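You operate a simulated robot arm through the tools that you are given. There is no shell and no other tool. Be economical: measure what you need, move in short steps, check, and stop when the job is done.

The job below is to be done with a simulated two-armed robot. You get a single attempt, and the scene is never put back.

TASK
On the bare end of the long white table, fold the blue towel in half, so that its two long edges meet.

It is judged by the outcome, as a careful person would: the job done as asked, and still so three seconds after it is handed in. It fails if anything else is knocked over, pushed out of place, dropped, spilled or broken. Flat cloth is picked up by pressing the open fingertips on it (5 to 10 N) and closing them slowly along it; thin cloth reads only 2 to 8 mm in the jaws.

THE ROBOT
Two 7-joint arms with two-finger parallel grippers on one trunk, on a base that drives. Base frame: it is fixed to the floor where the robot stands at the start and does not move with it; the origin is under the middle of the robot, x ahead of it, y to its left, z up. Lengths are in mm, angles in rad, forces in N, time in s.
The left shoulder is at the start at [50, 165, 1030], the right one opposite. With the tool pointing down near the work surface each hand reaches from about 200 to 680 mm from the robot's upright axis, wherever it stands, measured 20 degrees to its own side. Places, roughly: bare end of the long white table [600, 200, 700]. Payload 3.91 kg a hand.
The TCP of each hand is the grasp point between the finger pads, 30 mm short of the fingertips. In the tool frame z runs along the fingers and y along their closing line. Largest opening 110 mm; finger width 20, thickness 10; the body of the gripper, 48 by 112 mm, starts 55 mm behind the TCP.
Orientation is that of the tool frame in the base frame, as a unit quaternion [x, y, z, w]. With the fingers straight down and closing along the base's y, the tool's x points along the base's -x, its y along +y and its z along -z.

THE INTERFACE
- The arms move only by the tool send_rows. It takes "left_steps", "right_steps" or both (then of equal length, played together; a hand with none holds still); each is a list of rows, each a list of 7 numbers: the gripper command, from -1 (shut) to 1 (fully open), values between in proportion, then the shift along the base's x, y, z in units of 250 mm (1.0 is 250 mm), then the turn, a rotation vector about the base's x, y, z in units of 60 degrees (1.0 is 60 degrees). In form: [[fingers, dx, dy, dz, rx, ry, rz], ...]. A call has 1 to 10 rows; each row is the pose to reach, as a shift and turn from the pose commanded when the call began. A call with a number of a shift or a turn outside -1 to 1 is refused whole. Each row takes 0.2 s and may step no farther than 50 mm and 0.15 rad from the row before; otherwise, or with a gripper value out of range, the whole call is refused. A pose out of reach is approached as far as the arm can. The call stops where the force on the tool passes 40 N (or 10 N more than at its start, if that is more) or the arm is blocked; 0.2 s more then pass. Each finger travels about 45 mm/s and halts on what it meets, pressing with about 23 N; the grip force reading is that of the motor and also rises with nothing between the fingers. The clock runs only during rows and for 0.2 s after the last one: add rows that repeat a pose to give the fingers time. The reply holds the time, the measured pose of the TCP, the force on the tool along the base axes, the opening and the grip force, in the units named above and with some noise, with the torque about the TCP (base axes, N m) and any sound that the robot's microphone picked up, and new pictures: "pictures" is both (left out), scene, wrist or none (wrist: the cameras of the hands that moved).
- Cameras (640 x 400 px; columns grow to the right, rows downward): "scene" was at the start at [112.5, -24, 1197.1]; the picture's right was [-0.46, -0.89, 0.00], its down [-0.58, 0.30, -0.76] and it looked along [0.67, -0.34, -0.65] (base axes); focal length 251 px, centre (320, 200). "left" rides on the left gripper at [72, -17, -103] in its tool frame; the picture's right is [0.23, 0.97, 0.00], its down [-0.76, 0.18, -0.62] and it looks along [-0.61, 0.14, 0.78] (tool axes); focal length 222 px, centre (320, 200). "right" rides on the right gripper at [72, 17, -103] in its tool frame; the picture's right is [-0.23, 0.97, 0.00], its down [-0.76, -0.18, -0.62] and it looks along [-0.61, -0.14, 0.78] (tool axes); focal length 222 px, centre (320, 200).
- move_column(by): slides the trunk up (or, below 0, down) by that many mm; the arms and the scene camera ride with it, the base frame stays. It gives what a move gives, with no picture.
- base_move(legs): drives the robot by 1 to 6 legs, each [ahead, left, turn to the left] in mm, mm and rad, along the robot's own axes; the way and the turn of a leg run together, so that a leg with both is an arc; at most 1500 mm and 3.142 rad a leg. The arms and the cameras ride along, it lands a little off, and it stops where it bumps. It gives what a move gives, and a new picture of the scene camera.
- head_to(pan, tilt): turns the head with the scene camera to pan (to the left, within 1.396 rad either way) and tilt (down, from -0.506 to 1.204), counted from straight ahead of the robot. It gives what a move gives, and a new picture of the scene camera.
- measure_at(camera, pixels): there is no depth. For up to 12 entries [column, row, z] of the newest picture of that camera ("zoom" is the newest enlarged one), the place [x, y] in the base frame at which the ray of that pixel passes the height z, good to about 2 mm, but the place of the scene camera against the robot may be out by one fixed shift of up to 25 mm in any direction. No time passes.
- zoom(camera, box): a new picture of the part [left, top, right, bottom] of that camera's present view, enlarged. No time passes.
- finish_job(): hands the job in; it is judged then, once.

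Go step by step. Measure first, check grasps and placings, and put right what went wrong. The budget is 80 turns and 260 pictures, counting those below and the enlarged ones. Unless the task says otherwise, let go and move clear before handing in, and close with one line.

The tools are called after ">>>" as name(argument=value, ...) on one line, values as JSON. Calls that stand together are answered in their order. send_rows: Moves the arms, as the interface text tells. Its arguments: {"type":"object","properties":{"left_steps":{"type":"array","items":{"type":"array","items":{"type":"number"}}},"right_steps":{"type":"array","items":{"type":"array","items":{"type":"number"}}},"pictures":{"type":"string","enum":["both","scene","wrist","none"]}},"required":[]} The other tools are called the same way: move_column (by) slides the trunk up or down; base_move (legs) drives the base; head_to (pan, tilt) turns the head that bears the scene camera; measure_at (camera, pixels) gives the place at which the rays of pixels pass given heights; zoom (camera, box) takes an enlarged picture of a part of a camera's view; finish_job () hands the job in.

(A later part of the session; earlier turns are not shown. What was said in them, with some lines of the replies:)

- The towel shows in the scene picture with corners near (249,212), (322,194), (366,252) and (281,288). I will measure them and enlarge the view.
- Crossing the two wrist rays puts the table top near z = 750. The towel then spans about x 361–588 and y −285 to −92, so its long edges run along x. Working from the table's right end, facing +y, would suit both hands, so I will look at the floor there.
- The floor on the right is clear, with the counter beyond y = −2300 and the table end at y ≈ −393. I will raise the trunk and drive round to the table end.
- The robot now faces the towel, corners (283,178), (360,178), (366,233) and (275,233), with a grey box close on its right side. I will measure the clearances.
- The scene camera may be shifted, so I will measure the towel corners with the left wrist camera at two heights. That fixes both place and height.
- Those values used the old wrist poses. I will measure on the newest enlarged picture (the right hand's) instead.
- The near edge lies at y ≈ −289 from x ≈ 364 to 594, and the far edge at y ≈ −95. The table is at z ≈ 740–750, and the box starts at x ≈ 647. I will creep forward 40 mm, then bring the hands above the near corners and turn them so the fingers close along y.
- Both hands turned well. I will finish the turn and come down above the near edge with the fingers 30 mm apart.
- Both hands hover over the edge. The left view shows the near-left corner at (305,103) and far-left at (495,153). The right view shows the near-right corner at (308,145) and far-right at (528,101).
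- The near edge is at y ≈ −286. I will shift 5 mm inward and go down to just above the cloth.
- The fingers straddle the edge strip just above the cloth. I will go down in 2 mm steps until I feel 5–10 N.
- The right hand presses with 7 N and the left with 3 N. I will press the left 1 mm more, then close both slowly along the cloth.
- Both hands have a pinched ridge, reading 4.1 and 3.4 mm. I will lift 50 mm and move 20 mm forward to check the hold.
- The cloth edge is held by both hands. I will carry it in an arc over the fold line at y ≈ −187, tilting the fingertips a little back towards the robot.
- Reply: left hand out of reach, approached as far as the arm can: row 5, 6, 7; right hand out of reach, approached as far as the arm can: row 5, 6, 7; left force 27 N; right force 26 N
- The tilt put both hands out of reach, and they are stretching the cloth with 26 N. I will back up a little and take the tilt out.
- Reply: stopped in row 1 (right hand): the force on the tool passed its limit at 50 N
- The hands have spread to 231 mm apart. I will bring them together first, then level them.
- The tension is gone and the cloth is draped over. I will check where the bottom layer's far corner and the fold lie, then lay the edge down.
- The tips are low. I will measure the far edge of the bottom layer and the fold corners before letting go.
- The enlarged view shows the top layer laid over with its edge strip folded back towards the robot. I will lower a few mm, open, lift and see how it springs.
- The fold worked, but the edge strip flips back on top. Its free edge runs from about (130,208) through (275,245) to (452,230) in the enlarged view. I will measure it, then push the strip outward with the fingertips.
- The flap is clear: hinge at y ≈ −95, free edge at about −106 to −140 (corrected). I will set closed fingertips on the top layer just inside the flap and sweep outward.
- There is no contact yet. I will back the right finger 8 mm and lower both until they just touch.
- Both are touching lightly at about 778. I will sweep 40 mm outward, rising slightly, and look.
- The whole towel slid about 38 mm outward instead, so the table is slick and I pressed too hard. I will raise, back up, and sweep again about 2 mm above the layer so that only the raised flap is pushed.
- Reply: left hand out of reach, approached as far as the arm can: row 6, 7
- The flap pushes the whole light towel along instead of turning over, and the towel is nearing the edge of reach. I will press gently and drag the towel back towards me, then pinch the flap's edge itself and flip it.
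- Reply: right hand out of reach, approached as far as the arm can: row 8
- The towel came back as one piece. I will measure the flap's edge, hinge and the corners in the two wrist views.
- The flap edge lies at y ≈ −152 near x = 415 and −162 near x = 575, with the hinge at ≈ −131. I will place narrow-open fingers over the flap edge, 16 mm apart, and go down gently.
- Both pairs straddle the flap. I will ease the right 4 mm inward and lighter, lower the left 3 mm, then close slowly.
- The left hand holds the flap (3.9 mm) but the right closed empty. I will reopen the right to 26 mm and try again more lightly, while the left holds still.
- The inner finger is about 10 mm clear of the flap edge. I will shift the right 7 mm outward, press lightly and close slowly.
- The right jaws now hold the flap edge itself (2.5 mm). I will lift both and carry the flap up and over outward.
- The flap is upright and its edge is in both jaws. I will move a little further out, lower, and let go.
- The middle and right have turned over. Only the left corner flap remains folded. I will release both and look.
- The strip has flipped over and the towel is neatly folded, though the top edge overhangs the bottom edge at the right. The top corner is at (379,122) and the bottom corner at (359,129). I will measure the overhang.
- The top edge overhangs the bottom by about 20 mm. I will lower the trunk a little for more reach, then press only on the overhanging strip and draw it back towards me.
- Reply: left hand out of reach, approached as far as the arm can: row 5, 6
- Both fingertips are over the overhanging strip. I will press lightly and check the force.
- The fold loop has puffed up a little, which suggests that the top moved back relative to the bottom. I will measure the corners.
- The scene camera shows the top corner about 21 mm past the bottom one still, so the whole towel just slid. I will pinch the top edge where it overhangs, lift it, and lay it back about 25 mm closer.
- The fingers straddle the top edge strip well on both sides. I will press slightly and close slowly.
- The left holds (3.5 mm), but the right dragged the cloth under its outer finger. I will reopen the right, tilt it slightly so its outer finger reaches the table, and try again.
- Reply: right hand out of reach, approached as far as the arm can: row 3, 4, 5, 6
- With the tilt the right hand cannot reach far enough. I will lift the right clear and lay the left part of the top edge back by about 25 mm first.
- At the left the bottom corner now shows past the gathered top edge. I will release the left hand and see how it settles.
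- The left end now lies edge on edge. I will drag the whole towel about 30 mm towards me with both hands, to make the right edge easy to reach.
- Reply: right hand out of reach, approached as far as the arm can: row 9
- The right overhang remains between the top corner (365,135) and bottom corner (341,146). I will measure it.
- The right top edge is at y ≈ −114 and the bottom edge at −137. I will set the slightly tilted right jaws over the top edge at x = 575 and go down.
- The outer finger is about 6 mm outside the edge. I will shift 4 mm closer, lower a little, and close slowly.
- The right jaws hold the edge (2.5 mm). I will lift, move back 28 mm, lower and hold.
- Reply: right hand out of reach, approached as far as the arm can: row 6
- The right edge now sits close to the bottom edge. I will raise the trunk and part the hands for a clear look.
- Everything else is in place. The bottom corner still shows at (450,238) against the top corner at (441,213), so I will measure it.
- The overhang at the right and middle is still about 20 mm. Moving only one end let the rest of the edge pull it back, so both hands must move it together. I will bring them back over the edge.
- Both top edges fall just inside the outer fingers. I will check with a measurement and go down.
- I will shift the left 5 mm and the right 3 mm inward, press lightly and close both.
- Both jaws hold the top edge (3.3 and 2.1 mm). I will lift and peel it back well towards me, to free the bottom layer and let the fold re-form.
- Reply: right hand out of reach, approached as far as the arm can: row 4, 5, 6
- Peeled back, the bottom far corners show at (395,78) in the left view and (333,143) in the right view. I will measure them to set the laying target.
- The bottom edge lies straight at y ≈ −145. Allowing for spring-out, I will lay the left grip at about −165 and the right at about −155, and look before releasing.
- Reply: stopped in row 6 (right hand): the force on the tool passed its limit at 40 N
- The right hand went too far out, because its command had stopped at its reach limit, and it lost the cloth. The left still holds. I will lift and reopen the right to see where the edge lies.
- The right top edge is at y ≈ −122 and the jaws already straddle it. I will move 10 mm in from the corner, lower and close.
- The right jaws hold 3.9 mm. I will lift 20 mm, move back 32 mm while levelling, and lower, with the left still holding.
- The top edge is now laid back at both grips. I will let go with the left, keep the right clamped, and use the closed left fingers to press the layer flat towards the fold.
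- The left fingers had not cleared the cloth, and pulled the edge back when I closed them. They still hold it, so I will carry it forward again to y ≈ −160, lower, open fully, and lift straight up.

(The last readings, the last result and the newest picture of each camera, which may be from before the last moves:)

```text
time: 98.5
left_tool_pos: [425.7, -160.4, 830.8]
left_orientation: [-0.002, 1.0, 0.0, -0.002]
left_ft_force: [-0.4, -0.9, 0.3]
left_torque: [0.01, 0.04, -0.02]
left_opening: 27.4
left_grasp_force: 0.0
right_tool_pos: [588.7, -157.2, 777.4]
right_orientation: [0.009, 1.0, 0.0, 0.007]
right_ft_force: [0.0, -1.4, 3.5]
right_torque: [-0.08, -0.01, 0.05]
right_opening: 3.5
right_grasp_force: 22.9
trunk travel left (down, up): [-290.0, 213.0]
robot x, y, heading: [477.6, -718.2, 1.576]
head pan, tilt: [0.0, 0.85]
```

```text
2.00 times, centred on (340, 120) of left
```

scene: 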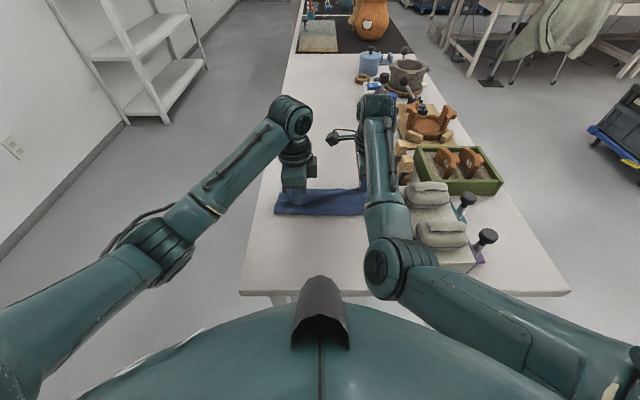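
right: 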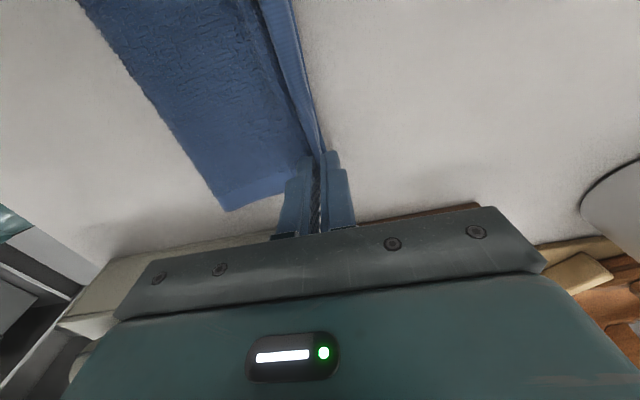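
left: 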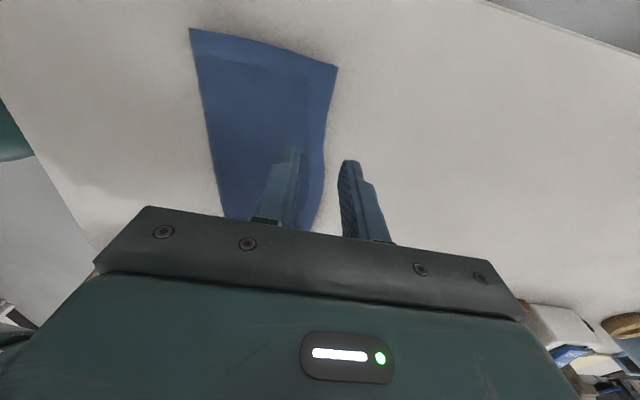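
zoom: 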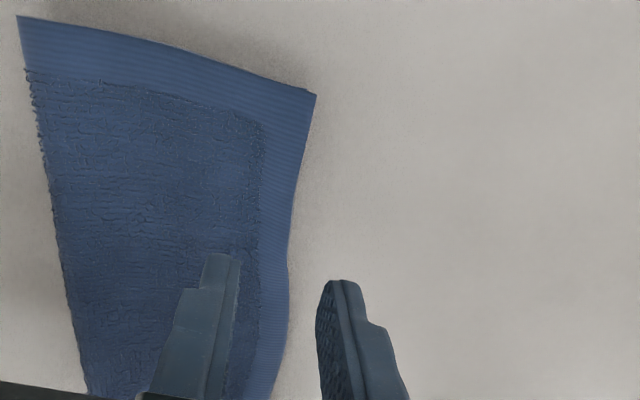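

The left side now lies flat with its corners together. I will open the right fully, lift it straight up, and measure.

>>> send_rows(right_steps=[[-0.8, 0, 0, 0, 0, 0, 0], [-0.6, 0, 0, 0, 0, 0, 0], [-0.5, 0, 0, 0, 0, 0, 0], [-0.5, 0, 0, 0.04, 0, 0, 0], [-0.5, 0, 0, 0.12, 0, 0, 0], [-0.5, 0, 0.02, 0.2, 0, 0, 0]], left_steps=[[-0.5, 0, 0, 0, 0, 0, 0], [-0.5, 0, 0, 0, 0, 0, 0], [-0.5, 0, 0, 0, 0, 0, 0], [-0.5, 0, 0, 0, 0, 0, 0], [-0.5, 0, 0, 0, 0, 0, 0], [-0.5, 0, 0, 0, 0, 0, 0]])

>>> zoom(camera="scene", box=[250, 130, 410, 230])

>>> zoom(camera="right", box=[180, 0, 500, 200])

>>> measure_at(camera="left", pixels=[[337, 66, 748], [190, 28, 747], [323, 150, 748]])

```text
time: 99.9
left_tool_pos: [426.4, -160.2, 829.7]
left_orientation: [-0.001, 1.0, -0.001, -0.002]
left_ft_force: [0.3, 0.6, 0.0]
left_torque: [0.01, 0.03, 0.01]
left_opening: 27.6
left_grasp_force: 0.1
right_tool_pos: [584.6, -151.7, 827.6]
right_orientation: [0.007, 1.0, 0.0, 0.004]
right_ft_force: [-0.2, -0.7, -0.6]
right_torque: [0.01, 0.02, 0.0]
right_opening: 27.6
right_grasp_force: 0.1
trunk travel left (down, up): [-290.0, 213.0]
robot x, y, heading: [480.2, -715.5, 1.572]
head pan, tilt: [0.0, 0.85]
```

scene: 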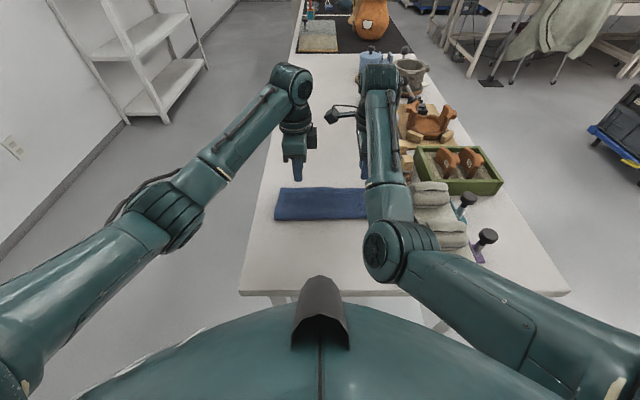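
right: 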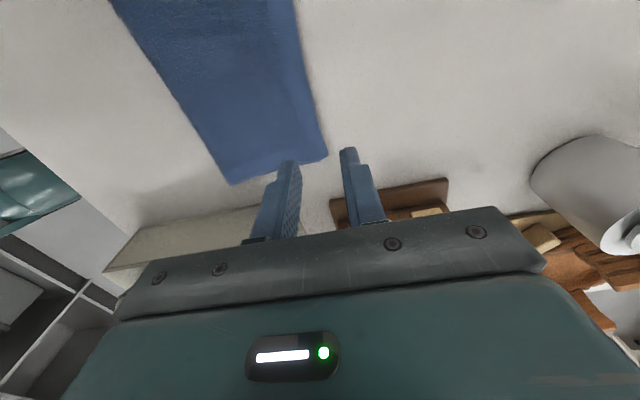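
left: 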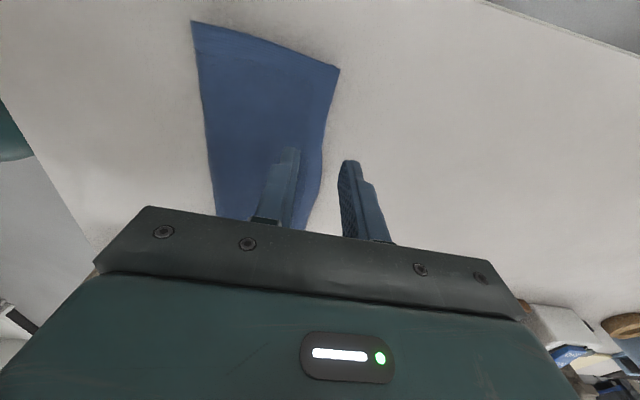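

```text
4.00 times, centred on (330, 180) of scene
```

zoom: 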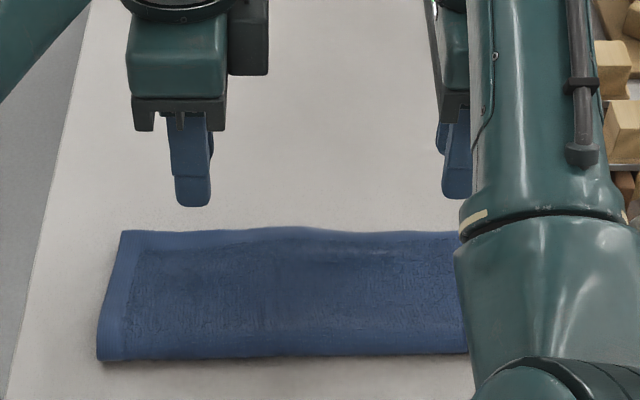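

```text
2.00 times, centred on (340, 100) of right
```

zoom: 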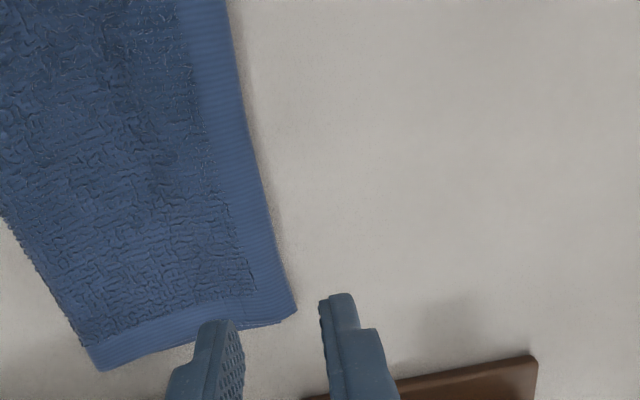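

```text
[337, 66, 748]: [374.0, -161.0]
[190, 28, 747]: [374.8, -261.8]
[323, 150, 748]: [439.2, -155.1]
```

Both ends look close to aligned. I will raise the trunk, part the hands and look from above once more.

>>> move_column(by=150)

>>> send_rows(left_steps=[[-0.5, -0.15, 0, 0, 0, 0, 0], [-0.5, -0.3, 0, 0, 0, 0, 0], [-0.5, -0.45, 0, 0, 0, 0, 0], [-0.5, -0.6, 0, 0, 0, 0, 0]], right_steps=[[-0.5, 0.15, 0.1, 0, 0, 0, 0], [-0.5, 0.3, 0.15, 0, 0, 0, 0], [-0.5, 0.45, 0.2, 0, 0, 0, 0], [-0.5, 0.6, 0.2, 0, 0, 0, 0]], pictures="scene")

>>> zoom(camera="scene", box=[275, 210, 325, 260])

>>> zoom(camera="scene", box=[325, 210, 375, 260])

```text
time: 101.6
left_tool_pos: [425.7, -160.5, 979.9]
left_orientation: [-0.001, 1.0, 0.0, -0.002]
left_ft_force: [-0.2, -0.6, -0.7]
left_torque: [0.03, -0.01, 0.0]
left_opening: 27.4
left_grasp_force: 0.1
right_tool_pos: [584.6, -151.8, 977.3]
right_orientation: [0.007, 1.0, 0.001, 0.004]
right_ft_force: [-0.6, 1.1, 0.4]
right_torque: [0.02, 0.02, -0.01]
right_opening: 27.6
right_grasp_force: 0.1
trunk travel left (down, up): [-440.0, 63.0]
robot x, y, heading: [478.1, -717.4, 1.574]
head pan, tilt: [0.0, 0.85]
```

```text
time: 102.6
left_tool_pos: [275.0, -160.2, 981.1]
left_orientation: [-0.001, 1.0, 0.0, -0.002]
left_ft_force: [-1.2, 0.5, 0.1]
left_torque: [0.0, -0.01, -0.02]
left_opening: 27.6
left_grasp_force: 0.1
right_tool_pos: [731.6, -102.9, 979.7]
right_orientation: [0.002, 1.0, 0.001, 0.001]
right_ft_force: [0.1, -0.3, -0.2]
right_torque: [0.03, 0.02, -0.01]
right_opening: 27.4
right_grasp_force: 0.0
trunk travel left (down, up): [-440.0, 63.0]
robot x, y, heading: [475.8, -717.8, 1.578]
head pan, tilt: [0.0, 0.85]
```

scene: 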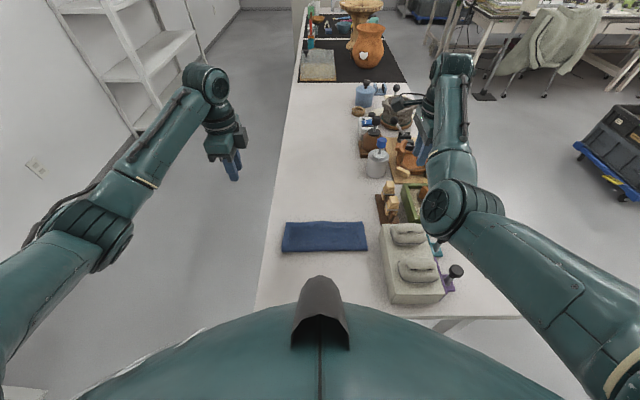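

```text
8.00 times, centred on (300, 235) of scene
```

zoom: 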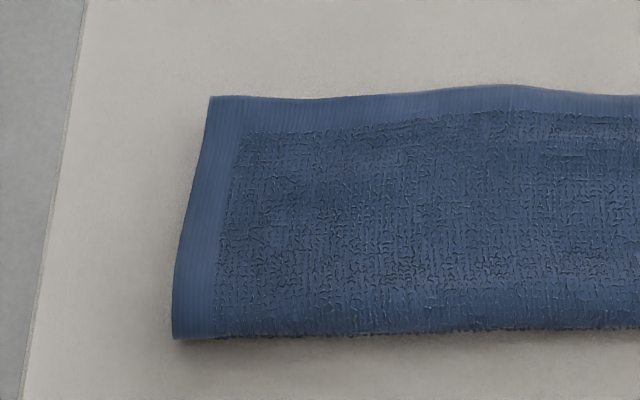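

```text
8.00 times, centred on (350, 235) of scene
```

zoom: 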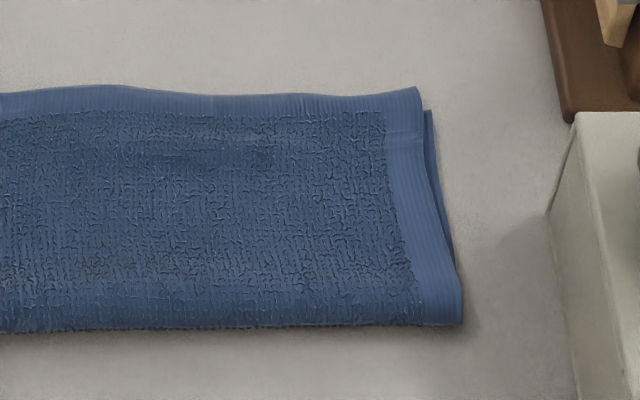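

The right overhang has dropped to a few pixels: top (377.1,220.9) against bottom (379,223.8) in scene pixels. I will measure it.

>>> measure_at(camera="scene", pixels=[[377.1, 220.9, 748], [379, 223.8, 745], [382.7, 250.5, 746], [296.5, 252.2, 746], [301.3, 222, 748], [338, 220.6, 748], [338, 251.5, 746]])

>>> measure_at(camera="zoom", pixels=[[417, 87, 748], [432, 110, 745], [462, 324, 746], [115, 86, 748], [115, 330, 746]])

```text
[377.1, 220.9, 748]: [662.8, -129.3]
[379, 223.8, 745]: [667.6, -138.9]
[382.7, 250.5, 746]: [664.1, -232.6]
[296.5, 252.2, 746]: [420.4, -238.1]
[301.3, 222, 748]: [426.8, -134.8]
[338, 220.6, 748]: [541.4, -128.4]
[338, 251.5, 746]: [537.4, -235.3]
```

```text
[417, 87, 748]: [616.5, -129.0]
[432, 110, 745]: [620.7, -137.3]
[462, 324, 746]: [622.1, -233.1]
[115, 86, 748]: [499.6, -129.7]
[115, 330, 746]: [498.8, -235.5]
```

The towel is folded in half lengthwise and lying flat. The long edges coincide within about 9 mm at the right and closer at the left. The hands are clear and nothing else has moved, so I am handing it in.

>>> finish_job()

```text
The job is handed in.
```

The blue towel is folded in half with its two long edges meeting, within about 9 mm at the right end and closer at the left. It lies flat on the bare end of the table, about 15 cm from where it started because it slid while I worked. Nothing else was moved.
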